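You operate a simulated robot arm through the tools that you are given. There is no shell and no other tool.

You are at the controls of a simulated robot arm. One attempt, no reset.

TASK
Put the round green plug in well 57 and lock the blue turntable.
Fine: free the orange handle, turn well 57 to the yellow arrow, stand the plug in it, turn well 26 back to the arrow, lock the orange handle.
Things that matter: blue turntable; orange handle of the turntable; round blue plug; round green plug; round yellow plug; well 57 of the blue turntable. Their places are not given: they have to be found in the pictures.

It is judged by the outcome, as a careful person would: the job done as asked, and still so three seconds after it is handed in. It fails if anything else is knocked over, pushed out of place, dropped, spilled or broken.

THE ROBOT
A 7-joint arm with a two-finger gripper, fixed in place. Base frame: the origin is on the floor under the middle of its stand, x ahead of it, y to its left, z up. Lengths are in mm, angles in rad, forces in N, time in s.
With the tool pointing down near the work surface it reaches from about 340 to 720 mm from the base axis. Its first joint turns from -1.152 to 1.152 rad. Payload 2.45 kg.
The TCP is the grasp point between the finger pads, 26 mm short of the fingertips. In the tool frame z runs along the fingers and y along their closing line. The gripper opens to 96 mm; its body begins 69 mm behind the TCP.
Orientation is told as [roll, pitch, yaw] about the base's x, y, z axes, in that order, counted from this pose: with the fingers straight down and closing along the base's y, the tool's x points along the base's -x, its y along +y and its z along -z.

THE INTERFACE
- The arm moves only by the tool play_rows. Its argument "moves" is text: rows parted by semicolons, each of 7 numbers parted by spaces: the turn, a rotation vector about the tool's x, y, z in rad, then the shift along the tool's x, y, z in mm, then the finger opening in mm, from 0 to 96. In form: rx ry rz x y z claw; .... A call has 1 to 20 rows; each row is the pose to reach, as a shift and turn from the pose commanded when the call began, along the tool's axes at that moment. Rows are played at 5 a second. More than 50 mm and 0.15 rad between two rows, or a gripper value outside its range, and nothing of the call is played. A pose out of reach is approached as far as the arm can. The call stops where the force on the tool passes 40 N (or 10 N more than at its start, if that is more) or the arm is blocked; 0.2 s more then pass. Each finger travels about 50 mm/s and halts on what it meets, pressing with about 43 N; the grip force reading is that of the motor and also rises with nothing between the fingers. The clock runs only during rows and for 0.2 s after the last one: add rows that repeat a pose to give the fingers time. The reply holds the time, the measured pose of the TCP, the force on the tool along the base axes, the opening and the grip force, in the units named above and with some noise, with the torque about the TCP (base axes, N m) and any sound that the robot's microphone picked up.
- Cameras (640 x 400 px; columns grow to the right, rows downward): "scene" is fixed at [164.4, -404.8, 1407.5]; the picture's right is [0.70, -0.72, 0.00], its down [-0.43, -0.41, -0.81] and it looks along [0.58, 0.56, -0.59] (base axes); focal length 351 px, centre (320, 200). "wrist" rides on the gripper at [82, 3, -98] in the tool frame; the picture's right is [-0.04, 1.00, 0.00], its down [-0.73, -0.03, -0.68] and it looks along [-0.68, -0.03, 0.73] (tool axes); focal length 256 px, centre (320, 200).
- grab_frame(camera): a new picture of that camera. No time passes.
- point_at(camera, pixels): for up to 12 pixels [column, row] of the newest picture of that camera ("zoom" is the newest enlarged one), the place [x, y, z] in the base frame of the surface seen there, good to about 2 mm, but the place of the scene camera against the robot may be out by one fixed shift of up to 25 mm in any direction. No time passes.
- inspect(camera, box): a new picture of the part [left, top, right, bottom] of that camera's present view, enlarged. No time passes.
- finish_job(): hands the job in; it is judged then, once.

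Open the gripper and draw the arm clear of the work before you hand the job in, unless the task says otherwise.

The tools are called as name(argument=value, ...) on one line, values as JSON. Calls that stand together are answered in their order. play_rows: Moves the arm, as the interface text tells. Its arguments: {"type":"object","properties":{"moves":{"type":"string"}},"required":["moves"]} The other tools are called the same way: grab_frame (camera) takes a picture; point_at (camera, pixels) gives the place of the surface under pixels of a picture; inspect (camera, box) takes an enlarged picture of a part of a camera's view; finish_job () hands the job in.

At the start:

```text
clock: 0.0
position: [382.3, -73.3, 1175.2]
orientation: [0.0, 0.0, 0.0]
wrist_force: [-0.1, 0.8, 0.1]
ft_torque: [0.01, -0.02, 0.0]
gripper_width: 96.0
finger_force: 0.1
```

scene: 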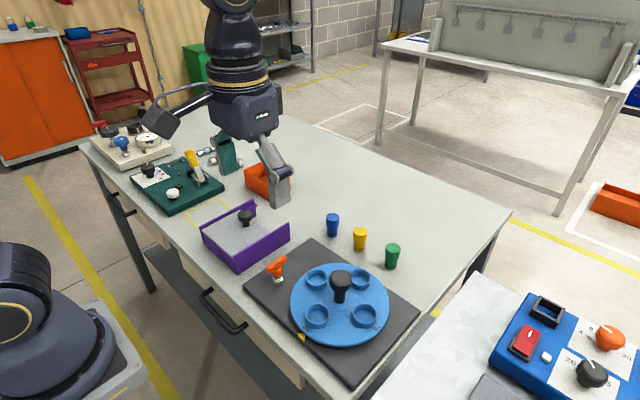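
wrist: 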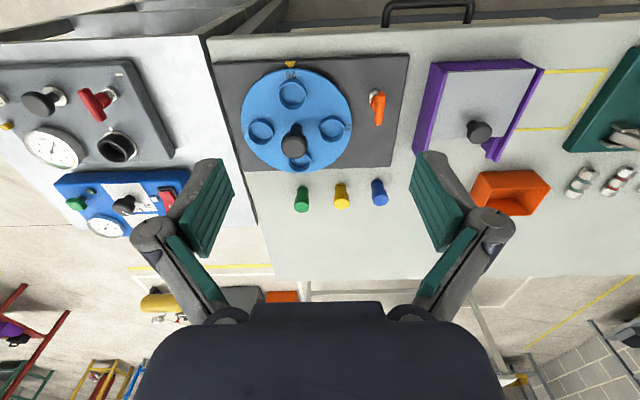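

I see the blue turntable near scene pixel (340,303), the orange handle at (277,268), plugs at (333,224), (360,238), (392,256). I take enlarged views of the turntable area.

inspect(camera="scene", box=[240, 200, 420, 380])

inspect(camera="wrist", box=[210, 50, 420, 215])

```text
2.22 times, centred on (330, 290) of scene
```

zoom: 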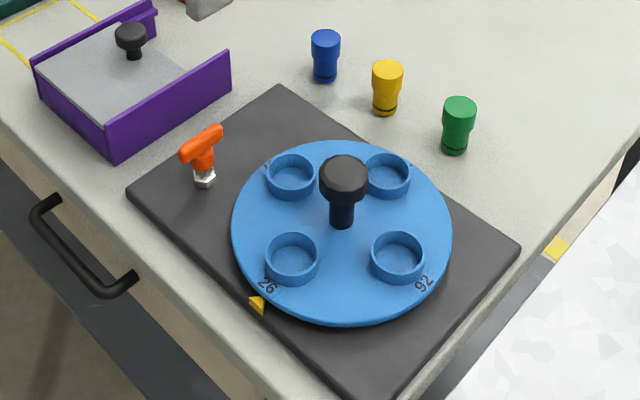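

```text
2.42 times, centred on (315, 132) of wrist
```

zoom: 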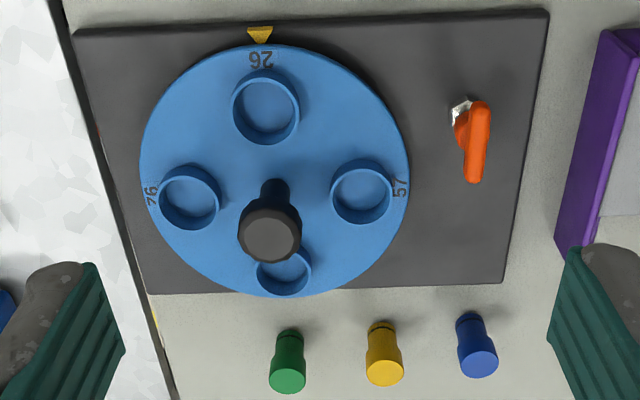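

The wrist zoom shows well 26 at the arrow (262,33), well 57 on the right (400,185), handle at (475,140), plugs at (288,360), (384,353), (478,347). I measure these places through the wrist zoom.

point_at(camera="zoom", pixels=[[260, 34], [265, 108], [360, 195], [188, 200], [283, 275], [268, 235], [480, 110], [474, 178], [458, 108], [288, 382], [384, 375], [480, 365]])

point_at(camera="scene", pixels=[[340, 278], [277, 262], [333, 215], [360, 230], [393, 246], [316, 317], [363, 316], [316, 280], [354, 281], [301, 337]])

```text
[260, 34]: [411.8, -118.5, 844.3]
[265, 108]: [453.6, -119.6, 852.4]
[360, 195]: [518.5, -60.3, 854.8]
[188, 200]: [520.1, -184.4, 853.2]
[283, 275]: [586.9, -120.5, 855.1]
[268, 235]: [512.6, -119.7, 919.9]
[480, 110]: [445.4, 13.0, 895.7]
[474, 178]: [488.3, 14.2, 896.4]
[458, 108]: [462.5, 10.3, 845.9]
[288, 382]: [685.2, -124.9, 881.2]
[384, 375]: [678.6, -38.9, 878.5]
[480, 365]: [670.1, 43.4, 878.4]
```

```text
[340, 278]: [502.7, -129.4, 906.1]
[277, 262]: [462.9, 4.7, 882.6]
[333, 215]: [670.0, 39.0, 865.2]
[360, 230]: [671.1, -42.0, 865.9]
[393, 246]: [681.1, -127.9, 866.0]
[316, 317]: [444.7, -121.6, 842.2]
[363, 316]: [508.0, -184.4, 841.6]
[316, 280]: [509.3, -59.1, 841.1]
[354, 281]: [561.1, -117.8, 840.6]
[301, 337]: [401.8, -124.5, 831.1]
```

The turntable centre is near (519,-121), the handle near (465,13,896) with its bar along x, and the plugs stand near x≈675. I lower the arm toward the handle for a closer look.

play_rows(moves="0 0 0 0 17 35 96; 0 0 0 0 34 70 96; 0 0 0 0 51 105 96; 0 0 0 0 68 140 96; 0 0 0 0 85 175 96; 0 0 0 0 85 175 96")

grab_frame(camera="wrist")

grab_frame(camera="scene")

```text
clock: 1.4
position: [382.3, 12.2, 997.7]
orientation: [0.001, 0.0, -0.001]
wrist_force: [-0.5, 0.3, -1.0]
ft_torque: [-0.01, 0.05, 0.01]
gripper_width: 96.2
finger_force: 0.1
```

```text
taken
```

wrist: 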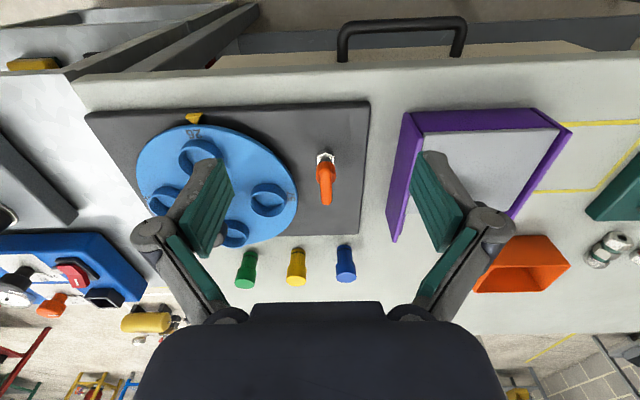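

```text
taken
```

scene: 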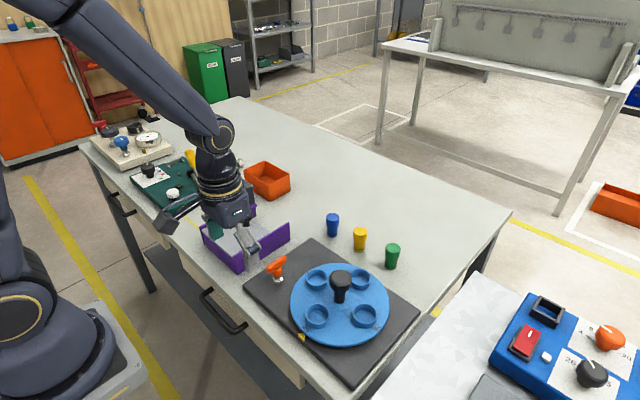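

The handle sits at wrist pixel (325,175). I zoom in on it and measure it.

inspect(camera="wrist", box=[280, 130, 376, 220])

inspect(camera="scene", box=[250, 245, 310, 295])

```text
4.44 times, centred on (328, 175) of wrist
```

zoom: 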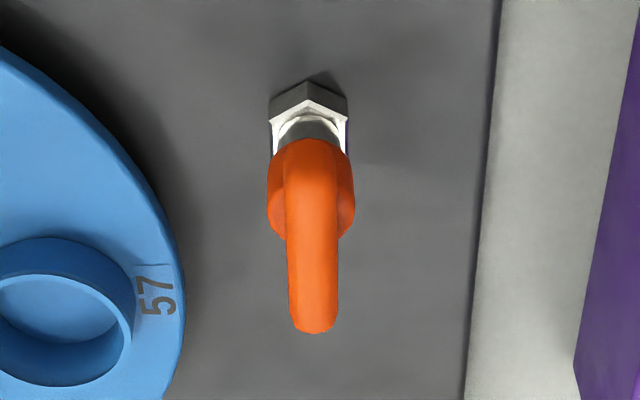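

```text
8.00 times, centred on (280, 270) of scene
```

zoom: 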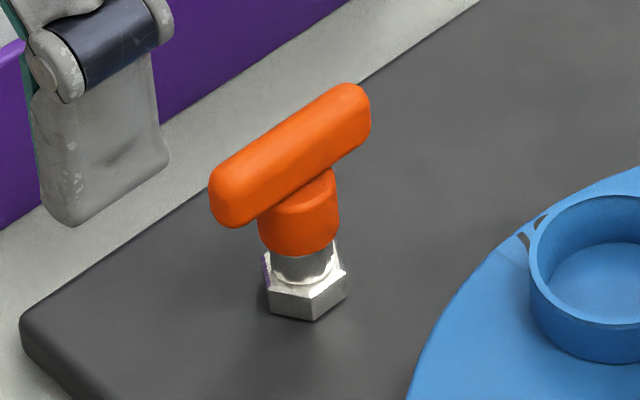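

The scene zoom shows a T-handle on a steel pin out of a hex nut: it looks like an index plunger. I measure the bar ends, hub and nut.

inspect(camera="wrist", box=[280, 130, 376, 220])

point_at(camera="zoom", pixels=[[310, 150], [312, 200], [312, 260], [312, 310], [313, 326], [275, 190], [348, 190], [310, 90], [290, 250], [336, 250], [308, 125], [420, 200]])

```text
4.44 times, centred on (328, 175) of wrist
```

zoom: 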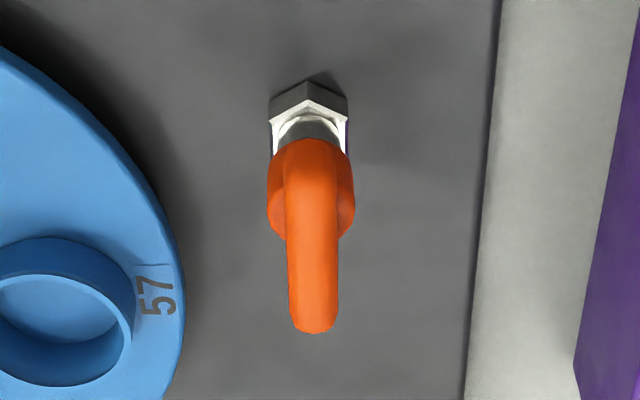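

```text
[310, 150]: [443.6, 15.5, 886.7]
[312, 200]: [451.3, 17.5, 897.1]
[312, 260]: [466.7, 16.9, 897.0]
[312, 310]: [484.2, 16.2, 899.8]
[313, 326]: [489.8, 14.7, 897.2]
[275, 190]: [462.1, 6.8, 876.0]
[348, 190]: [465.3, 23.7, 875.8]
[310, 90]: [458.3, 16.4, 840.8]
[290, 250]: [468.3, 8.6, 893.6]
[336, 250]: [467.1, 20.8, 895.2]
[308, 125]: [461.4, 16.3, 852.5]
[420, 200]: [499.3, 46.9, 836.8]
```

The bar spans x≈443–491 at y≈15.5, top z≈897, with the hub 17 mm wide below. I check the purple tray's wall height and the turntable parts before going down.

point_at(camera="wrist", pixels=[[404, 122], [393, 225], [412, 112], [560, 125], [515, 208], [385, 235], [196, 150], [270, 190], [194, 119], [200, 135], [245, 262], [296, 260]])

inspect(camera="wrist", box=[120, 95, 310, 255])

```text
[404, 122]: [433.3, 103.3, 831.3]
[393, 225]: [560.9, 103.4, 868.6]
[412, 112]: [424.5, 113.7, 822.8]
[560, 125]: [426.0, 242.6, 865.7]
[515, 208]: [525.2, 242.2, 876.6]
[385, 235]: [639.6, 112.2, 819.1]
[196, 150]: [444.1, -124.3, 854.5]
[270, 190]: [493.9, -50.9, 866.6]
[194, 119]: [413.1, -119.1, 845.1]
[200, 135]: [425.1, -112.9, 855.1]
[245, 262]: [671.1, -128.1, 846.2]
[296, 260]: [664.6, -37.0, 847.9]
```

```text
2.50 times, centred on (215, 175) of wrist
```

zoom: 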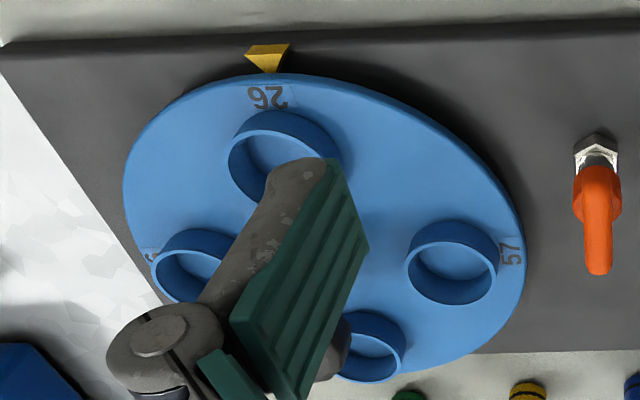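

The table is at z≈820, tray wall top ≈870 at y≈103, disc top ≈855. I move above the handle bar with the fingers at 40 mm, then stop just above it.

play_rows(moves="0 0 0 -28 1 10 80; 0 0 0 -56 2 20 60; 0 0 0 -84.7 3.3 30 40; 0 0 0 -84.7 3.3 50 40; 0 0 0 -84.7 3.3 68 40; 0 0 0 -84.7 3.3 68 40")

grab_frame(camera="wrist")

inspect(camera="scene", box=[210, 200, 350, 300])

```text
clock: 2.8
position: [466.8, 14.6, 931.7]
orientation: [0.0, 0.0, 0.0]
wrist_force: [-0.4, -0.1, 0.3]
ft_torque: [0.0, 0.0, 0.01]
gripper_width: 40.0
finger_force: 0.0
```

```text
taken
```

wrist: 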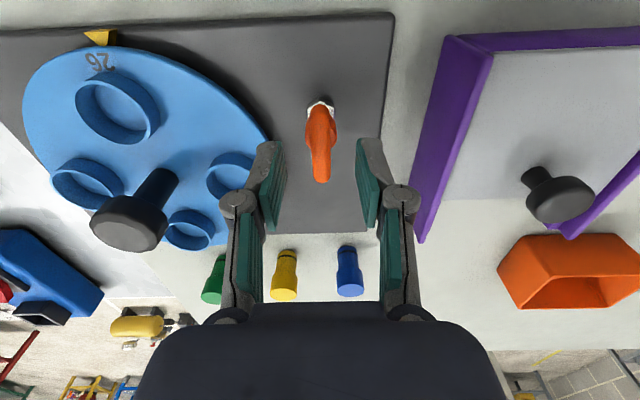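

```text
4.00 times, centred on (280, 250) of scene
```

zoom: 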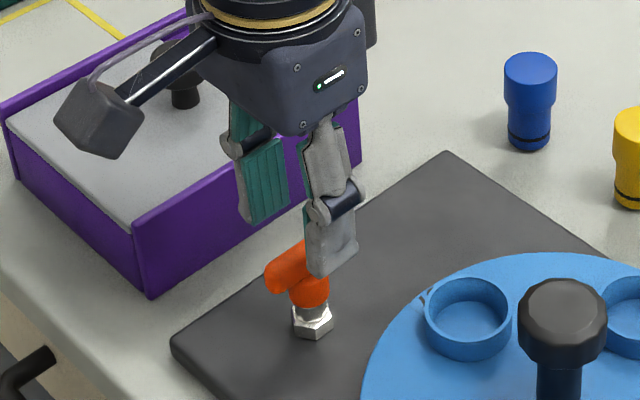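

The fingers straddle the bar (column 320 between the pads at 272 and 367). I lower 22 mm so the tips take only the bar, and close.

play_rows(moves="0 0 0 0 0.5 11 40; 0 0 0 0 0.5 23 40; 0 0 0 0 0.5 23 20; 0 0 0 0 0.5 23 8; 0 0 0 0 0.5 23 8; 0 0 0 0 0.5 23 8")

grab_frame(camera="wrist")

inspect(camera="scene", box=[230, 220, 330, 300])

```text
clock: 4.2
position: [467.2, 15.0, 908.6]
orientation: [0.002, 0.0, -0.001]
wrist_force: [0.6, -2.6, -4.4]
ft_torque: [-0.08, -0.24, 0.0]
gripper_width: 11.8
finger_force: 38.6
```

```text
taken
```

wrist: 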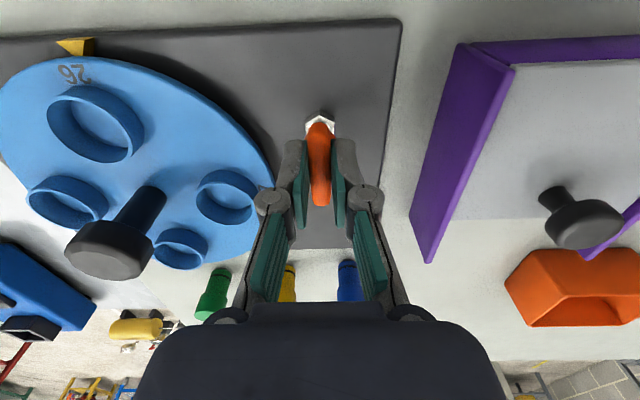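

```text
5.00 times, centred on (280, 260) of scene
```

zoom: 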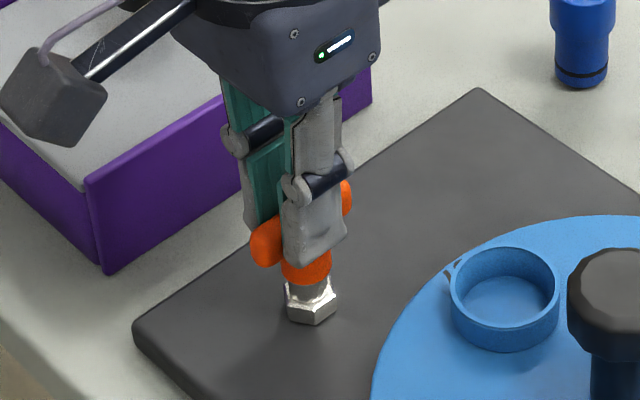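

The bar is gripped (11.8 mm, 38.6 N). I try a small straight pull up to see if it is a plunger.

play_rows(moves="0 0 0 0 0 -2 8; 0 0 0 0 0 -4 8; 0 0 0 0 0 -6 8; 0 0 0 0 0 -6 8")

inspect(camera="scene", box=[230, 220, 330, 300])

```text
clock: 5.2
position: [466.7, 14.6, 914.6]
orientation: [0.001, 0.005, 0.0]
wrist_force: [-3.7, -4.3, -34.7]
ft_torque: [-0.1, 0.15, -0.04]
gripper_width: 12.0
finger_force: 39.1
```

```text
5.00 times, centred on (280, 260) of scene
```

zoom: 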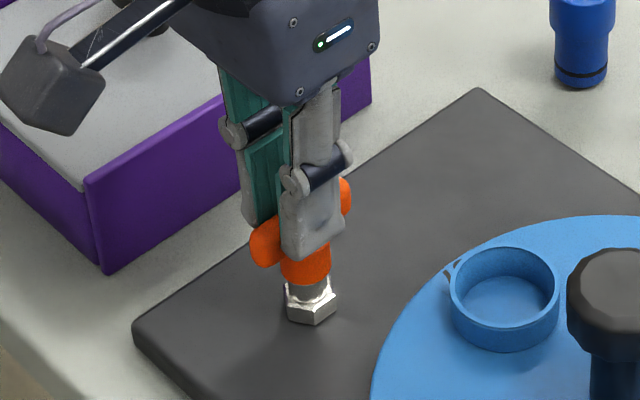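

The fingers moved up 6 mm at −35 N but the orange bar stayed where it was (its end still at zoom (345,185)), so it does not lift as is. I open, go back down, grip again and try a small turn.

play_rows(moves="0 0 0 0 0 0 30; 0 0 0 0 0 0 30; 0 0 0 0 0 7 30; 0 0 0 0 0 7 8; 0 0 0 0 0 7 8; 0 0 0 0 0 7 8")

grab_frame(camera="wrist")

```text
clock: 6.6
position: [468.1, 14.4, 908.0]
orientation: [-0.002, 0.0, 0.0]
wrist_force: [0.2, -0.7, 2.3]
ft_torque: [-0.04, 0.15, -0.03]
gripper_width: 11.9
finger_force: 38.7
```

```text
taken
```

wrist: 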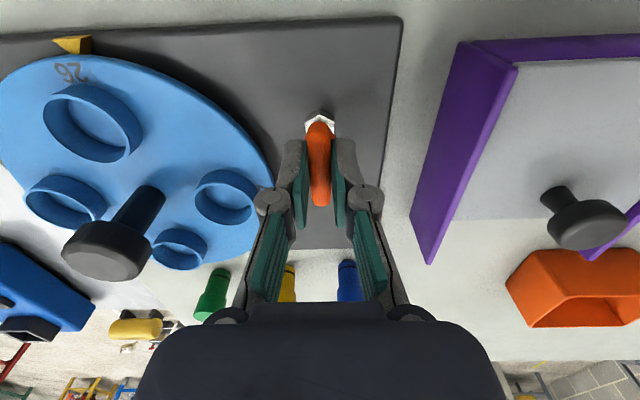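

The bar is gripped again at 11.9 mm. I twist gently counter-clockwise seen from above (negative about tool z), 0.15 rad in small steps, to feel for resistance.

play_rows(moves="0 0 -0.05 0 0 0 8; 0 0 -0.1 0 0 0 8; 0 0 -0.15 0 0 0 8; 0 0 -0.15 0 0 0 8")

grab_frame(camera="wrist")

inspect(camera="scene", box=[230, 220, 330, 300])

```text
clock: 7.6
position: [467.9, 14.9, 908.2]
orientation: [-0.001, 0.0, 0.151]
wrist_force: [-1.2, -3.8, 3.0]
ft_torque: [-0.07, -0.05, -1.17]
gripper_width: 15.5
finger_force: 41.7
```

```text
taken
```

wrist: 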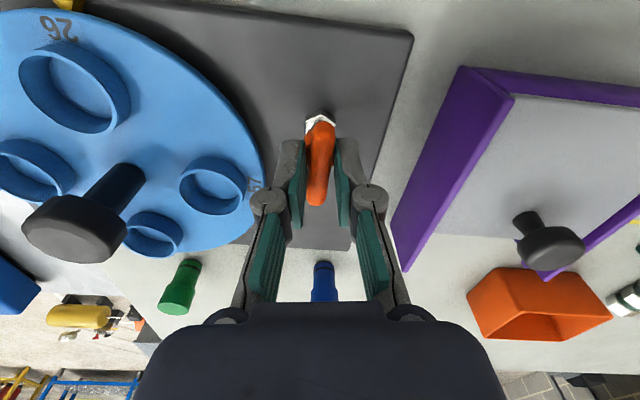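

```text
5.00 times, centred on (280, 260) of scene
```

zoom: 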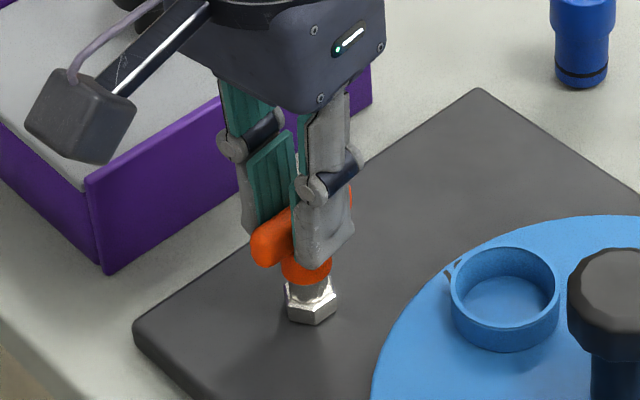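

The fingers were spread to 15.5 mm with −1.17 N m and the bar stayed put, so it won't turn that way. I go back and try the other direction.

play_rows(moves="0 0 0.08 0 0 0 8; 0 0 0.15 0 0 0 8; 0 0 0.2 0 0 0 8; 0 0 0.25 0 0 0 8; 0 0 0.3 0 0 0 8; 0 0 0.3 0 0 0 8")

grab_frame(camera="wrist")

inspect(camera="scene", box=[230, 220, 330, 300])

```text
clock: 9.0
position: [468.3, 15.9, 907.9]
orientation: [0.0, -0.001, -0.151]
wrist_force: [1.4, -5.3, 0.2]
ft_torque: [-0.23, -0.39, -0.01]
gripper_width: 11.8
finger_force: 38.7
```

```text
taken
```

wrist: 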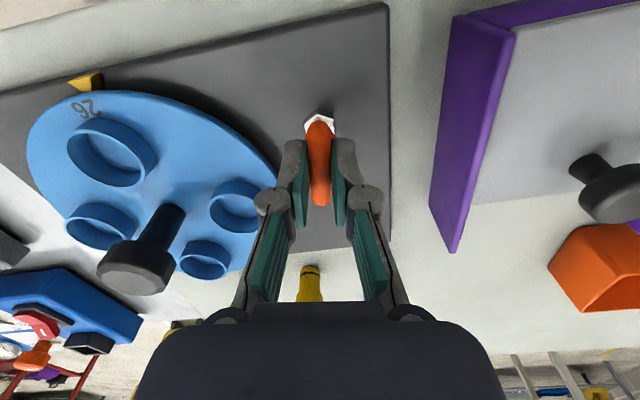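

```text
5.00 times, centred on (280, 260) of scene
```

zoom: 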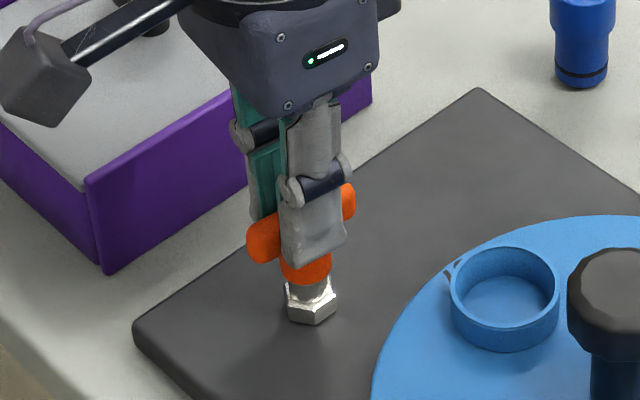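

This way it turns freely: grip still 11.8 mm, torque about zero at −0.15 rad. I keep turning the same way in small steps.

play_rows(moves="0 0 0.12 0 0 0 8; 0 0 0.24 0 0 0 8; 0 0 0.36 0 0 0 8; 0 0 0.48 0 0 0 8; 0 0 0.6 0 0 0 8; 0 0 0.6 0 0 0 8")

inspect(camera="scene", box=[230, 220, 330, 300])

```text
clock: 10.4
position: [468.6, 15.8, 907.5]
orientation: [0.001, -0.002, -0.749]
wrist_force: [10.8, 5.9, -0.4]
ft_torque: [-0.12, -0.54, 0.0]
gripper_width: 11.8
finger_force: 38.8
```

```text
5.00 times, centred on (280, 260) of scene
```

zoom: 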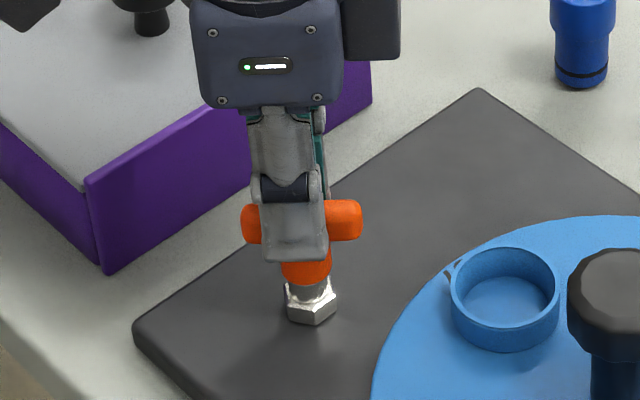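

Still turning freely, with about 12 N side load along tool +y from a slight off-centre. I shift 1 mm that way and continue to a quarter turn.

play_rows(moves="0 0 0.1 0 1 0 8; 0 0 0.22 0 1 0 8; 0 0 0.34 0 1 0 8; 0 0 0.46 0 1 0 8; 0 0 0.58 0 1 0 8; 0 0 0.7 0 1 0 8; 0 0 0.78 0 1 0 8; 0 0 0.78 0 1 0 8")

inspect(camera="scene", box=[230, 220, 330, 300])

```text
clock: 12.2
position: [470.2, 17.2, 907.5]
orientation: [0.004, 0.0, -1.531]
wrist_force: [18.9, 11.3, 0.6]
ft_torque: [0.12, -0.46, 0.02]
gripper_width: 11.9
finger_force: 39.1
```

```text
5.00 times, centred on (280, 260) of scene
```

zoom: 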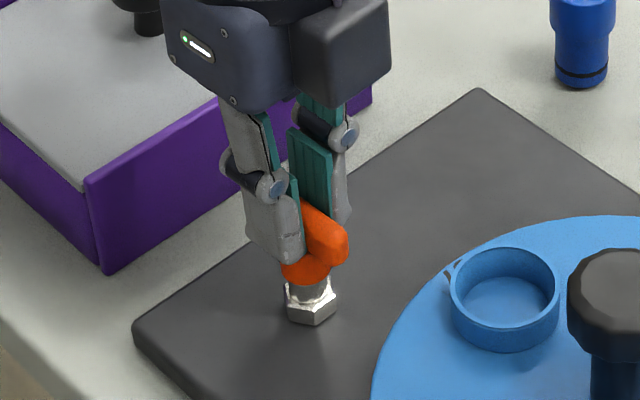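

At −1.53 rad there is no torque but a side load of (19, 11) N; the pin axis is evidently at about x≈472. I shift to relieve it and feel a little further for a stop.

play_rows(moves="0 0 0 0.5 2 0 8; 0 0 0 1 4 0 8; 0 0 0.04 1 4 0 8; 0 0 0.1 1 4 0 8; 0 0 0.1 1 4 0 8")

inspect(camera="scene", box=[230, 220, 330, 300])

```text
clock: 13.4
position: [470.6, 17.5, 908.1]
orientation: [-0.005, 0.0, -1.631]
wrist_force: [-14.5, -2.8, 17.5]
ft_torque: [-0.14, 0.42, 1.08]
gripper_width: 13.0
finger_force: 39.7
```

```text
5.00 times, centred on (280, 260) of scene
```

zoom: 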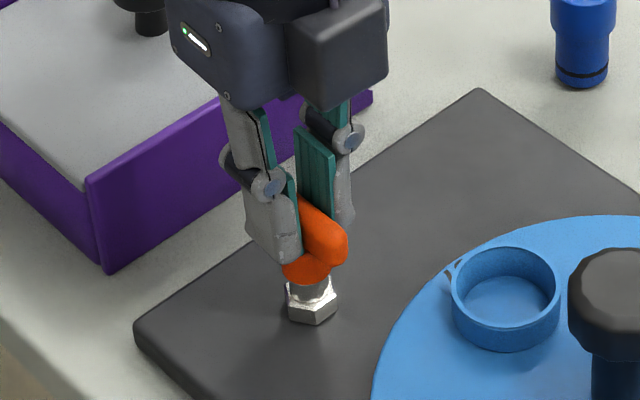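

A stop is felt just past a quarter turn (1.08 N m, grip 13 mm). I go back to −1.57 rad and relieve the side load, then read the forces.

play_rows(moves="0 0 -0.06 0 -1 0 8; 0 0 -0.06 0 -1.8 0 8; 0 0 -0.06 0 -1.8 0 8")

grab_frame(camera="wrist")

```text
clock: 14.2
position: [469.9, 18.0, 907.2]
orientation: [0.0, 0.001, -1.571]
wrist_force: [-13.2, -3.8, 9.0]
ft_torque: [0.23, 0.27, -0.05]
gripper_width: 12.1
finger_force: 38.4
```

```text
taken
```

wrist: 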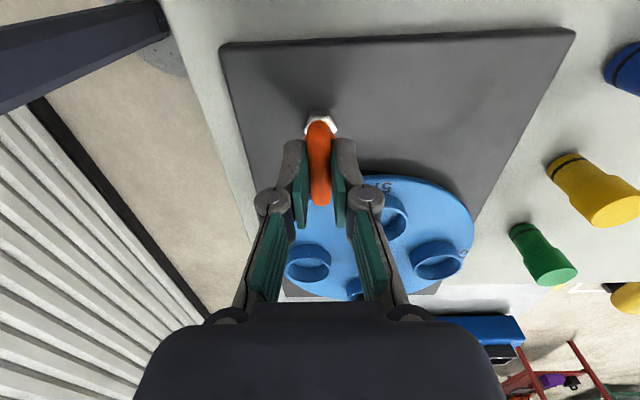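

The bar stays at a quarter turn. Now I test a gentle lift of 6 mm to see whether the pin comes up in this position.

play_rows(moves="0 0 0 0 0 -1.5 8; 0 0 0 0 0 -3 8; 0 0 0 0 0 -4.5 8; 0 0 0 0 0 -6 8; 0 0 0 0 0 -6 8")

inspect(camera="scene", box=[230, 220, 330, 300])

```text
clock: 15.4
position: [470.7, 17.5, 915.1]
orientation: [0.001, 0.0, -1.57]
wrist_force: [-8.4, 0.4, 3.8]
ft_torque: [-0.02, 0.2, 0.01]
gripper_width: 13.5
finger_force: 4.1
```

```text
5.00 times, centred on (280, 260) of scene
```

zoom: 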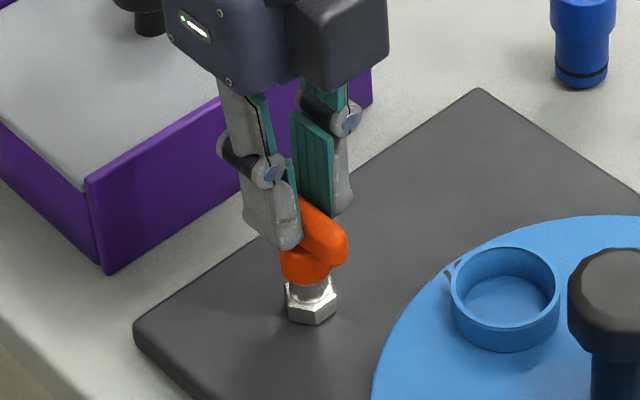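

The handle did not lift and the fingers slid up on it, so it is a quarter-turn lock, now turned to its other stop. I open, rise clear and look.

play_rows(moves="0 0 0 0 0 -2 30; 0 0 0 0 0 -2 40; 0 0 0 0 0 -40 40; 0 0 0 0 0 -80 40; 0 0 0 0 0 -110 40; 0 0 0 0 0 -110 40")

inspect(camera="scene", box=[240, 220, 410, 350])

grab_frame(camera="wrist")

```text
clock: 16.8
position: [470.7, 19.2, 1023.7]
orientation: [0.002, 0.0, -1.57]
wrist_force: [-0.1, 0.2, 0.1]
ft_torque: [0.01, -0.03, -0.01]
gripper_width: 40.0
finger_force: 0.1
```

```text
3.08 times, centred on (325, 285) of scene
```

zoom: 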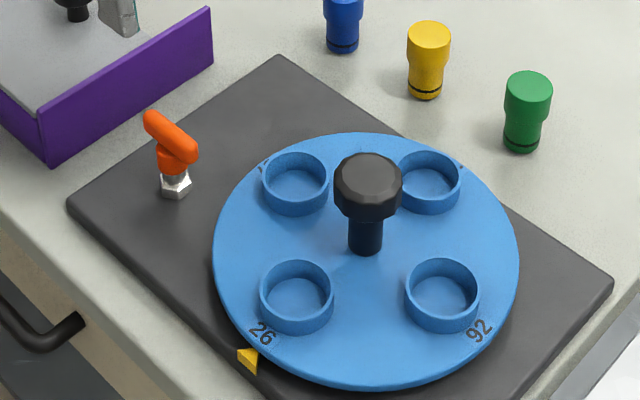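

```text
taken
```

wrist: 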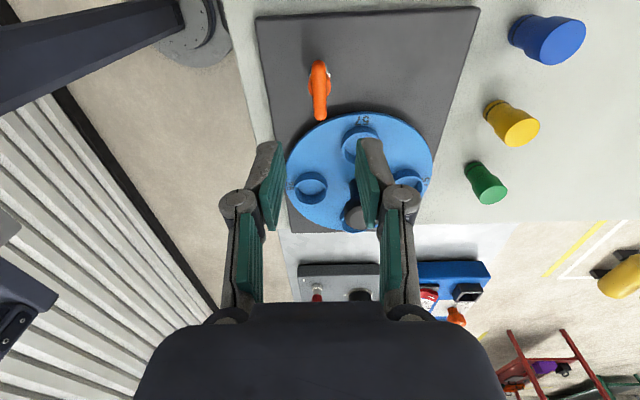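

The handle now lies along y. Next I line the hand up with the black knob (wrist pixel about (355,215)): I shift to x≈519 and back to see it between the fingers.

play_rows(moves="0 0 0 -10 16 0 60; 0 0 0 -20 32 0 80; 0 0 0 -29 48 0 80; 0 0 0 -29 48 0 80")

grab_frame(camera="wrist")

inspect(camera="wrist", box=[240, 70, 420, 250])

```text
clock: 17.8
position: [517.4, -10.9, 1023.4]
orientation: [-0.001, 0.0, -1.569]
wrist_force: [-0.6, 0.6, 0.2]
ft_torque: [0.01, -0.01, 0.04]
gripper_width: 80.2
finger_force: 0.0
```

```text
taken
```

wrist: 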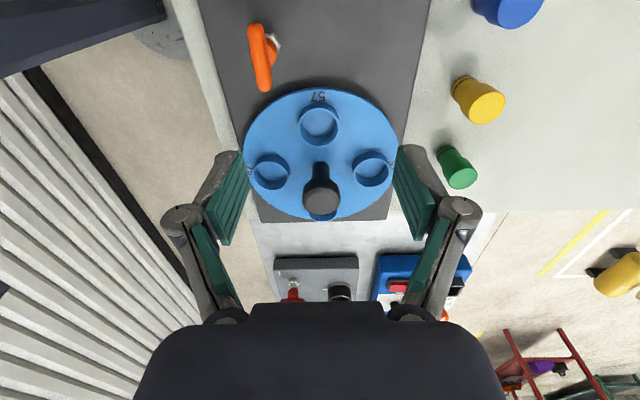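

```text
2.22 times, centred on (330, 160) of wrist
```

zoom: 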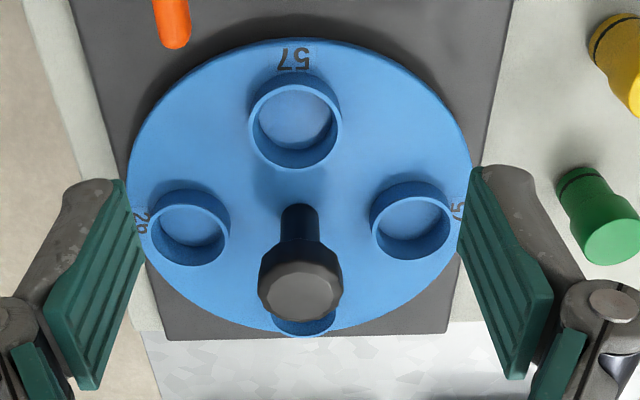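

I check the labels of the side wells more closely to be certain which one is 57, and measure the knob.

inspect(camera="wrist", box=[360, 140, 410, 190])

inspect(camera="wrist", box=[290, 80, 350, 120])

inspect(camera="wrist", box=[270, 140, 370, 230])

point_at(camera="zoom", pixels=[[320, 270], [240, 270], [405, 270], [320, 230], [320, 310], [320, 180], [260, 190], [385, 190], [320, 100], [305, 220], [340, 250], [290, 290]])

```text
8.00 times, centred on (385, 165) of wrist
```

zoom: 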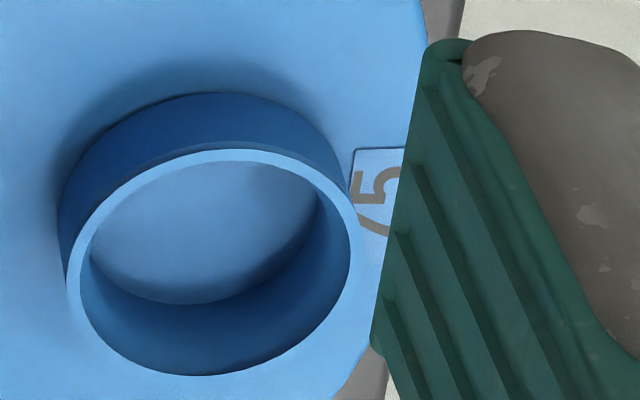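

```text
10.00 times, centred on (320, 100) of wrist
```

zoom: 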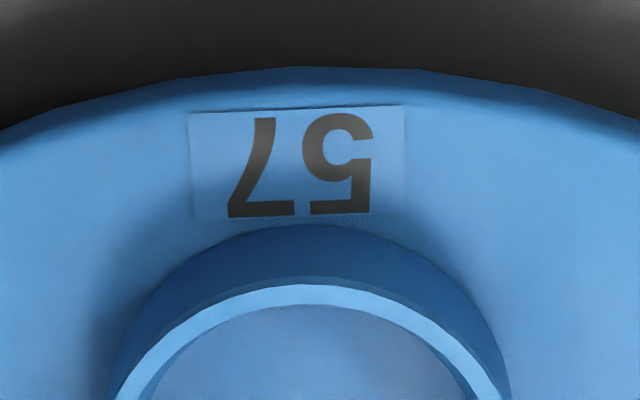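

```text
4.44 times, centred on (320, 185) of wrist
```

zoom: 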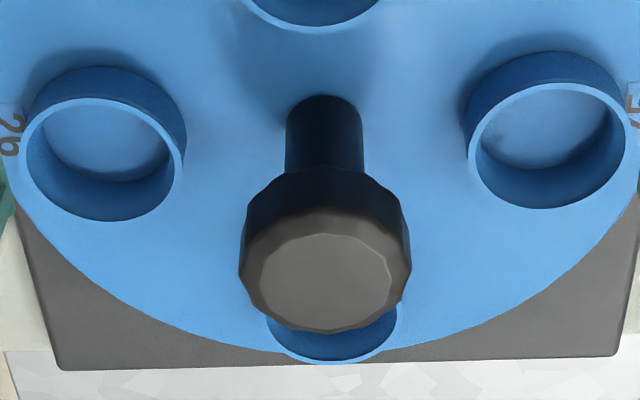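

```text
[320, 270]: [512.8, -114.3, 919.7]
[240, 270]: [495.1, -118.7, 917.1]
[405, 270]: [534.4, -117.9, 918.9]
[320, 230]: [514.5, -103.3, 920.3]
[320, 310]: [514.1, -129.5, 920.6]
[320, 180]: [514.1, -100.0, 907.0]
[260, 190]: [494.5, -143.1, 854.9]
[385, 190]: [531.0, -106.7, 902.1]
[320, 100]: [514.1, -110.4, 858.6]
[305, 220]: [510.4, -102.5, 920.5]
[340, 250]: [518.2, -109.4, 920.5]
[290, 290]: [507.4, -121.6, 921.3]
```

The top well is clearly 57 (the right one ends in 5, a different well). The knob is about 40 mm wide centred near (515,−120), top z≈920. I measure the rims and knob edges for the exact centre.

point_at(camera="zoom", pixels=[[22, 165], [184, 165], [105, 99], [95, 220], [470, 150], [630, 148], [548, 84], [548, 207], [320, 330], [243, 250], [408, 250], [325, 165]])

point_at(camera="wrist", pixels=[[319, 107], [318, 144], [300, 126], [339, 126], [318, 125], [318, 88], [245, 150], [393, 150], [318, 200], [455, 165], [457, 150], [480, 105]])

```text
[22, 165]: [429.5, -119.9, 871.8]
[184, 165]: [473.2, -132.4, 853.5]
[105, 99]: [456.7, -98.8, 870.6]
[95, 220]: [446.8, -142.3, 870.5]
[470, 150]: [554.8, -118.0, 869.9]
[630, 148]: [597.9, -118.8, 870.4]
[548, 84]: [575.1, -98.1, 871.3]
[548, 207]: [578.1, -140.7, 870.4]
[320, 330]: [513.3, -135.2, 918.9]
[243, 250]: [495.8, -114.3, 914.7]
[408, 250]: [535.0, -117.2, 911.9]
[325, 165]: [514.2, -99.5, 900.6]
```

```text
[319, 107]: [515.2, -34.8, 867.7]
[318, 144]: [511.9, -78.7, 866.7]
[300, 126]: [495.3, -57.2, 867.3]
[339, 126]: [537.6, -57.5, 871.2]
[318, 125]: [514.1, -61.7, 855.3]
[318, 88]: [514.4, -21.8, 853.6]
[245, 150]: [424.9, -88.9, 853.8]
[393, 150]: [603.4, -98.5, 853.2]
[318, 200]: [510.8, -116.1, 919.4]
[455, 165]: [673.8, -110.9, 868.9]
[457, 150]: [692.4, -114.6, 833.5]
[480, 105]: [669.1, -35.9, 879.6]
```

The disc centre comes out at about (514.6,−119.8), well rims at z≈870, knob z≈898–920. I move over the knob and descend with the fingers open at 80 mm, stopping with the tips around its top for a check.

play_rows(moves="0 0 0 -36 -3.1 0 80; 0 0 0 -72 -3.1 0 80; 0 0 0 -108.3 -3.1 0 80; 0 0 0 -108.3 -3.1 35 80; 0 0 0 -108.3 -3.1 70 80; 0 0 0 -108.3 -3.1 82 80; 0 0 0 -108.3 -3.1 82 80")

grab_frame(camera="wrist")

inspect(camera="scene", box=[260, 200, 420, 350])

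```text
clock: 19.4
position: [515.1, -118.2, 941.5]
orientation: [-0.001, -0.002, -1.571]
wrist_force: [0.1, -0.2, -0.1]
ft_torque: [0.03, -0.03, 0.03]
gripper_width: 79.9
finger_force: 0.1
```

```text
taken
```

wrist: 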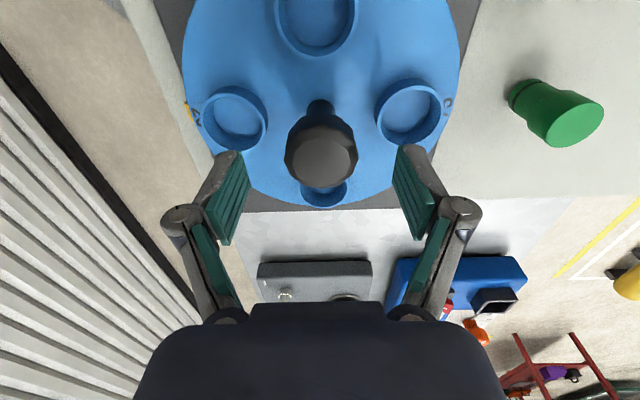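

```text
2.67 times, centred on (340, 275) of scene
```

zoom: 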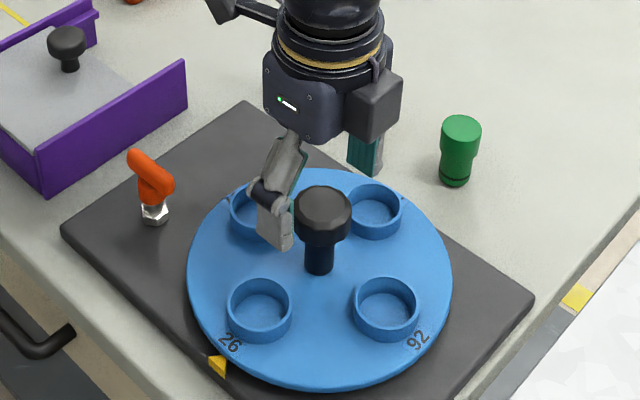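

The knob top appears at (321,158) where the fingertips will be, so it is centred. I go down 30 mm and close on it.

play_rows(moves="0 0 0 0 0 15 80; 0 0 0 0 0 30 80; 0 0 0 0 0 30 60; 0 0 0 0 0 30 45; 0 0 0 0 0 30 32; 0 0 0 0 0 30 32; 0 0 0 0 0 30 32")

grab_frame(camera="wrist")

```text
clock: 21.0
position: [514.8, -120.8, 911.9]
orientation: [0.001, -0.001, -1.571]
wrist_force: [-1.1, -0.1, -0.5]
ft_torque: [0.01, 0.01, 0.02]
gripper_width: 40.6
finger_force: 44.8
```

```text
taken
```

wrist: 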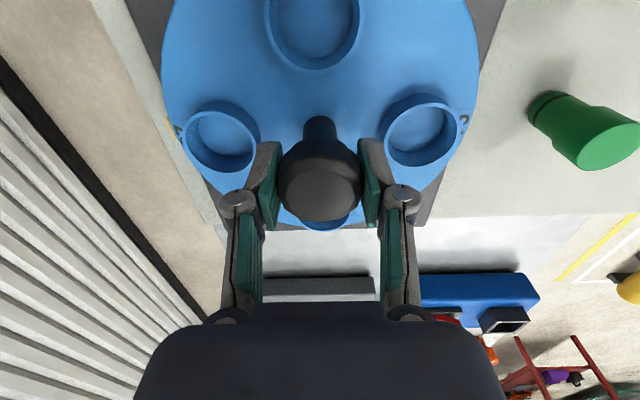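

The knob is gripped at 40.6 mm with almost no side force. I test-turn it 0.2 rad counter-clockwise from above.

play_rows(moves="0 0 -0.05 0 0 0 32; 0 0 -0.1 0 0 0 32; 0 0 -0.15 0 0 0 32; 0 0 -0.2 0 0 0 32; 0 0 -0.2 0 0 0 32")

inspect(camera="scene", box=[240, 200, 420, 360])

```text
clock: 22.2
position: [514.8, -120.9, 912.0]
orientation: [-0.001, 0.001, -1.367]
wrist_force: [0.0, -2.3, -2.4]
ft_torque: [-0.24, -0.04, 0.03]
gripper_width: 40.3
finger_force: 45.0
```

```text
2.50 times, centred on (330, 280) of scene
```

zoom: 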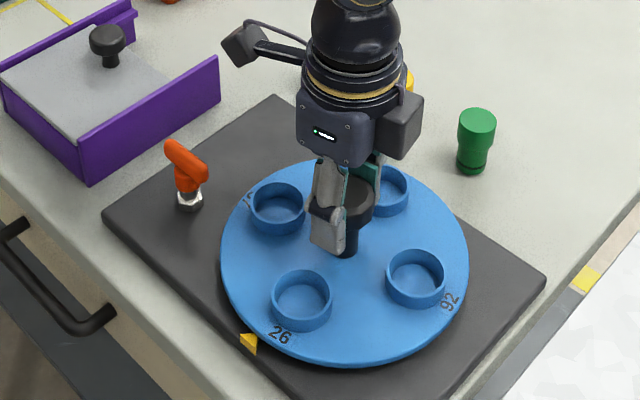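

The disc turns with the knob (26 has moved off the arrow), torque near zero. I continue to a full quarter turn, ending at yaw 0.

play_rows(moves="0 0 -0.1 0 0 0 32; 0 0 -0.2 0 0 0 32; 0 0 -0.3 0 0 0 32; 0 0 -0.4 0 0 0 32; 0 0 -0.5 0 0 0 32; 0 0 -0.6 0 0 0 32; 0 0 -0.7 0 0 0 32; 0 0 -0.8 0 0 0 32; 0 0 -0.9 0 0 0 32; 0 0 -1.0 0 0 0 32; 0 0 -1.1 0 0 0 32; 0 0 -1.2 0 0 0 32; 0 0 -1.3 0 0 0 32; 0 0 -1.371 0 0 0 32; 0 0 -1.371 0 0 0 32")

inspect(camera="scene", box=[240, 200, 420, 360])

grab_frame(camera="wrist")

```text
clock: 25.4
position: [514.8, -120.5, 912.4]
orientation: [0.0, -0.001, 0.003]
wrist_force: [-0.3, -5.5, 15.4]
ft_torque: [-0.1, -0.12, -0.01]
gripper_width: 40.3
finger_force: 44.5
```

```text
2.50 times, centred on (330, 280) of scene
```

zoom: 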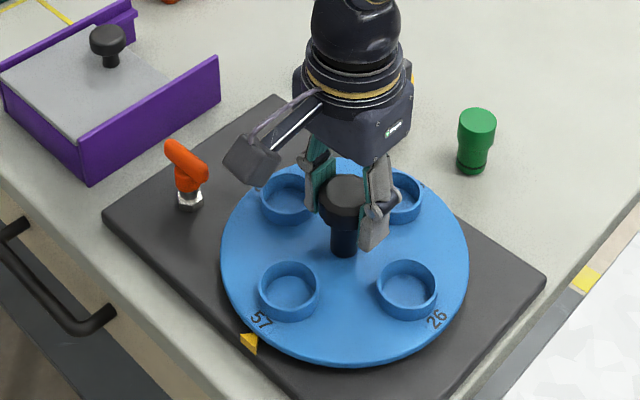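

```text
taken
```

wrist: 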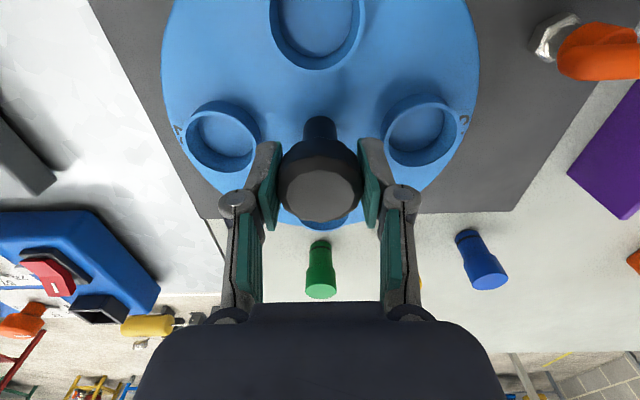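

Well 57 now stands at the arrow. I open, rise straight up and move back/forward to view the plugs.

play_rows(moves="0 0 0 0 0 0 50; 0 0 0 0 0 0 66; 0 0 0 0 0 0 80; 0 0 0 0 0 -40 80; 0 0 0 0 0 -80 80; 0 0 0 0 0 -112 80; 0 0 0 -20 0 -112 80; 0 0 0 -45 0 -112 80; 0 0 0 -45 0 -112 80")

grab_frame(camera="wrist")

inspect(camera="scene", box=[240, 200, 420, 360])

```text
clock: 27.4
position: [560.8, -121.0, 1024.0]
orientation: [0.0, -0.001, 0.002]
wrist_force: [-0.9, -0.1, -0.8]
ft_torque: [0.0, 0.01, 0.0]
gripper_width: 80.0
finger_force: 0.0
```

```text
taken
```

wrist: 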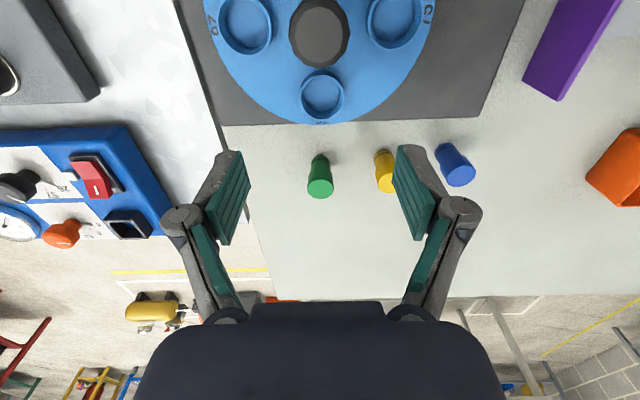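

```text
2.50 times, centred on (330, 280) of scene
```

zoom: 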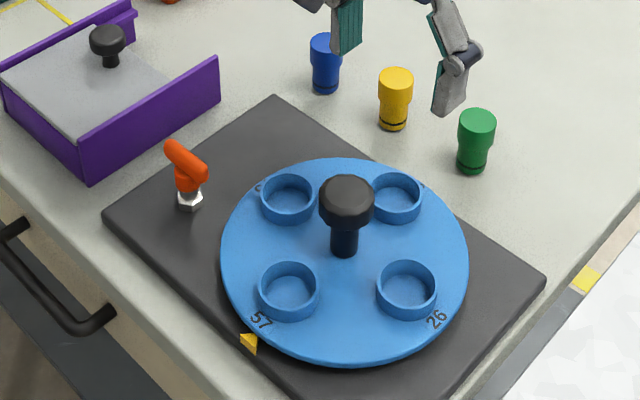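

The disc stayed with 57 at the arrow. The green plug is at wrist (320,177); I zoom in and measure it.

inspect(camera="wrist", box=[280, 140, 400, 215])

point_at(camera="zoom", pixels=[[215, 260], [150, 255], [285, 255], [215, 210], [215, 305], [215, 190], [180, 150], [245, 150], [215, 85], [300, 100], [560, 230], [450, 180]])

inspect(camera="scene", box=[340, 220, 420, 280])

```text
5.33 times, centred on (340, 178) of wrist
```

zoom: 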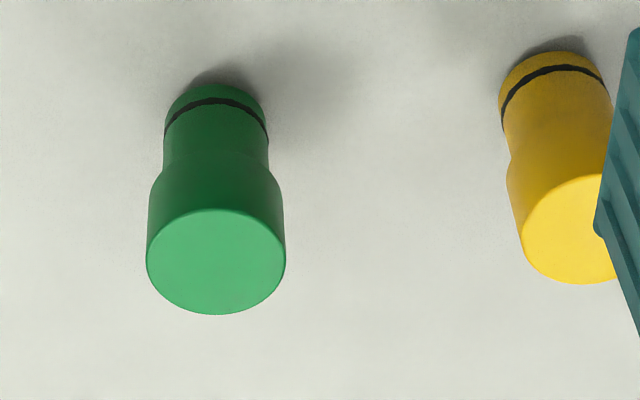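

```text
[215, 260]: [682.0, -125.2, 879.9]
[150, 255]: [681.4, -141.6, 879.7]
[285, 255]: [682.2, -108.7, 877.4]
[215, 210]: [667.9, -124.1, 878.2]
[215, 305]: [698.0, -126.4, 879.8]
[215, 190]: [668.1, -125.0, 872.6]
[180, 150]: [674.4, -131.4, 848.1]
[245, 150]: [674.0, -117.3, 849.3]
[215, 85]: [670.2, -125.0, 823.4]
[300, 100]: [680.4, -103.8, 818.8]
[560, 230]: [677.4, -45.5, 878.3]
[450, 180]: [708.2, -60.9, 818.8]
```

```text
6.67 times, centred on (380, 250) of scene
```

zoom: 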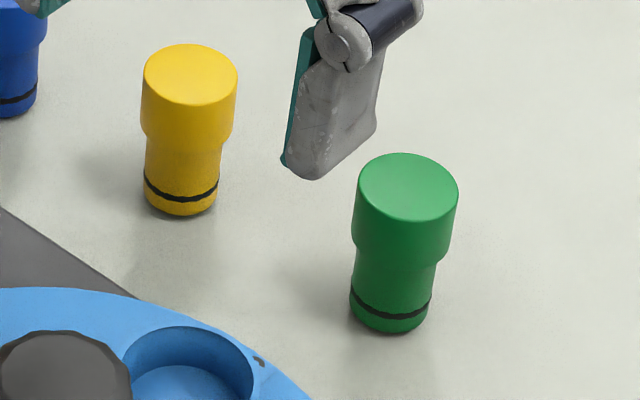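

The green plug stands at (683,−125), top z≈879.5, head 33 mm wide and 60 mm tall, on the table at z≈819. I move above it with the fingers open 58 mm, tips still above its top.

play_rows(moves="0 0 0 -40 -2 0 70; 0 0 0 -80 -4 20 58; 0 0 0 -123.3 -5.4 40 58; 0 0 0 -123.3 -5.4 80 58; 0 0 0 -123.3 -5.4 108 58; 0 0 0 -123.3 -5.4 108 58")

grab_frame(camera="wrist")

inspect(camera="scene", box=[320, 170, 440, 290])

```text
clock: 28.8
position: [684.0, -126.5, 915.1]
orientation: [0.0, 0.002, 0.0]
wrist_force: [-0.8, -0.7, 0.1]
ft_torque: [0.02, -0.02, -0.01]
gripper_width: 57.9
finger_force: 0.1
```

```text
taken
```

wrist: 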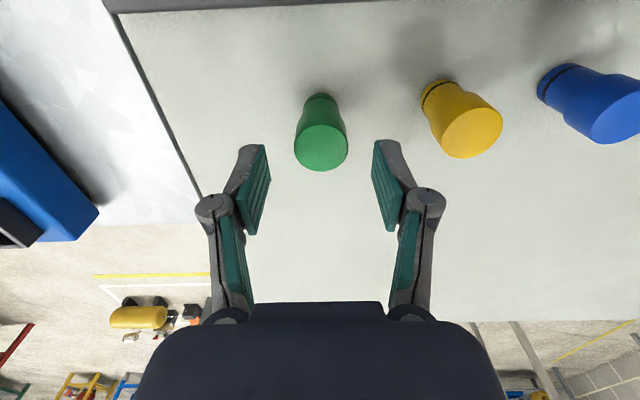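

```text
3.33 times, centred on (380, 230) of scene
```

zoom: 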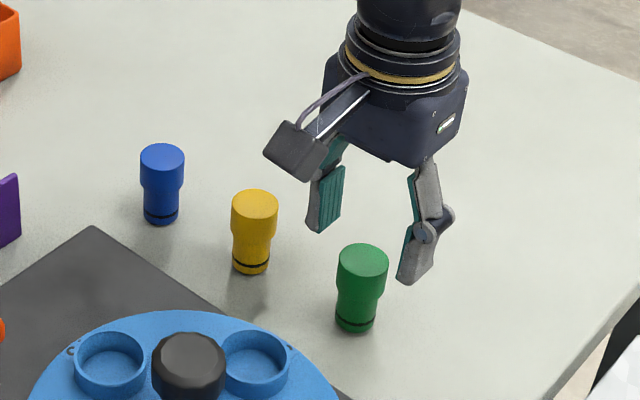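

The plug top shows at (321,147), matching the projection for a centred grasp. I confirm its place once more from here.

point_at(camera="wrist", pixels=[[321, 147], [296, 146], [346, 146], [321, 168], [321, 128], [465, 133], [432, 150]])

```text
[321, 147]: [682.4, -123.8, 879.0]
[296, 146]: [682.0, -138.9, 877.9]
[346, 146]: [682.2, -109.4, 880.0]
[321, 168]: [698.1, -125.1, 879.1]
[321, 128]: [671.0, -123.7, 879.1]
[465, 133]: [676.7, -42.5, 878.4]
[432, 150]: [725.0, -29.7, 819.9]
```

The plug centre is about (683,−124.4). I go down 44 mm with the fingers either side of it and close gently on the head.

play_rows(moves="0 0 0 0 0.7 15 58; 0 0 0 0 0.7 30 58; 0 0 0 0 0.7 44 58; 0 0 0 0 0.7 44 45; 0 0 0 0 0.7 44 36; 0 0 0 0 0.7 44 28; 0 0 0 0 0.7 44 28; 0 0 0 0 0.7 44 28")

grab_frame(camera="wrist")

inspect(camera="scene", box=[320, 170, 440, 290])

```text
clock: 30.6
position: [685.3, -125.8, 872.2]
orientation: [0.0, 0.0, 0.001]
wrist_force: [0.7, 0.5, 0.4]
ft_torque: [-0.03, 0.0, 0.02]
gripper_width: 30.8
finger_force: 42.9
```

```text
taken
```

wrist: 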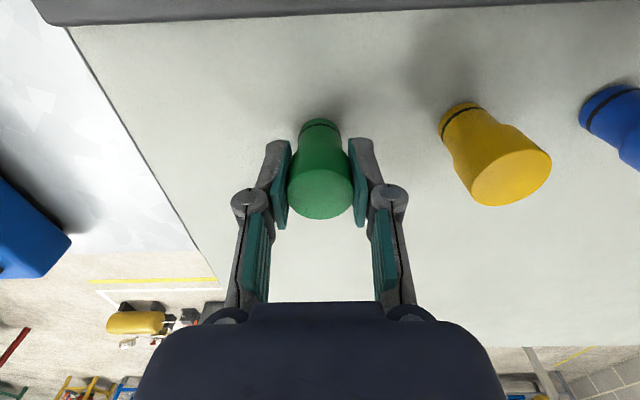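

```text
3.33 times, centred on (380, 230) of scene
```

zoom: 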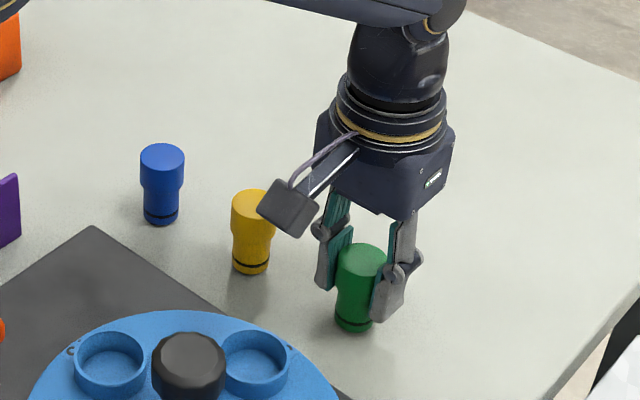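

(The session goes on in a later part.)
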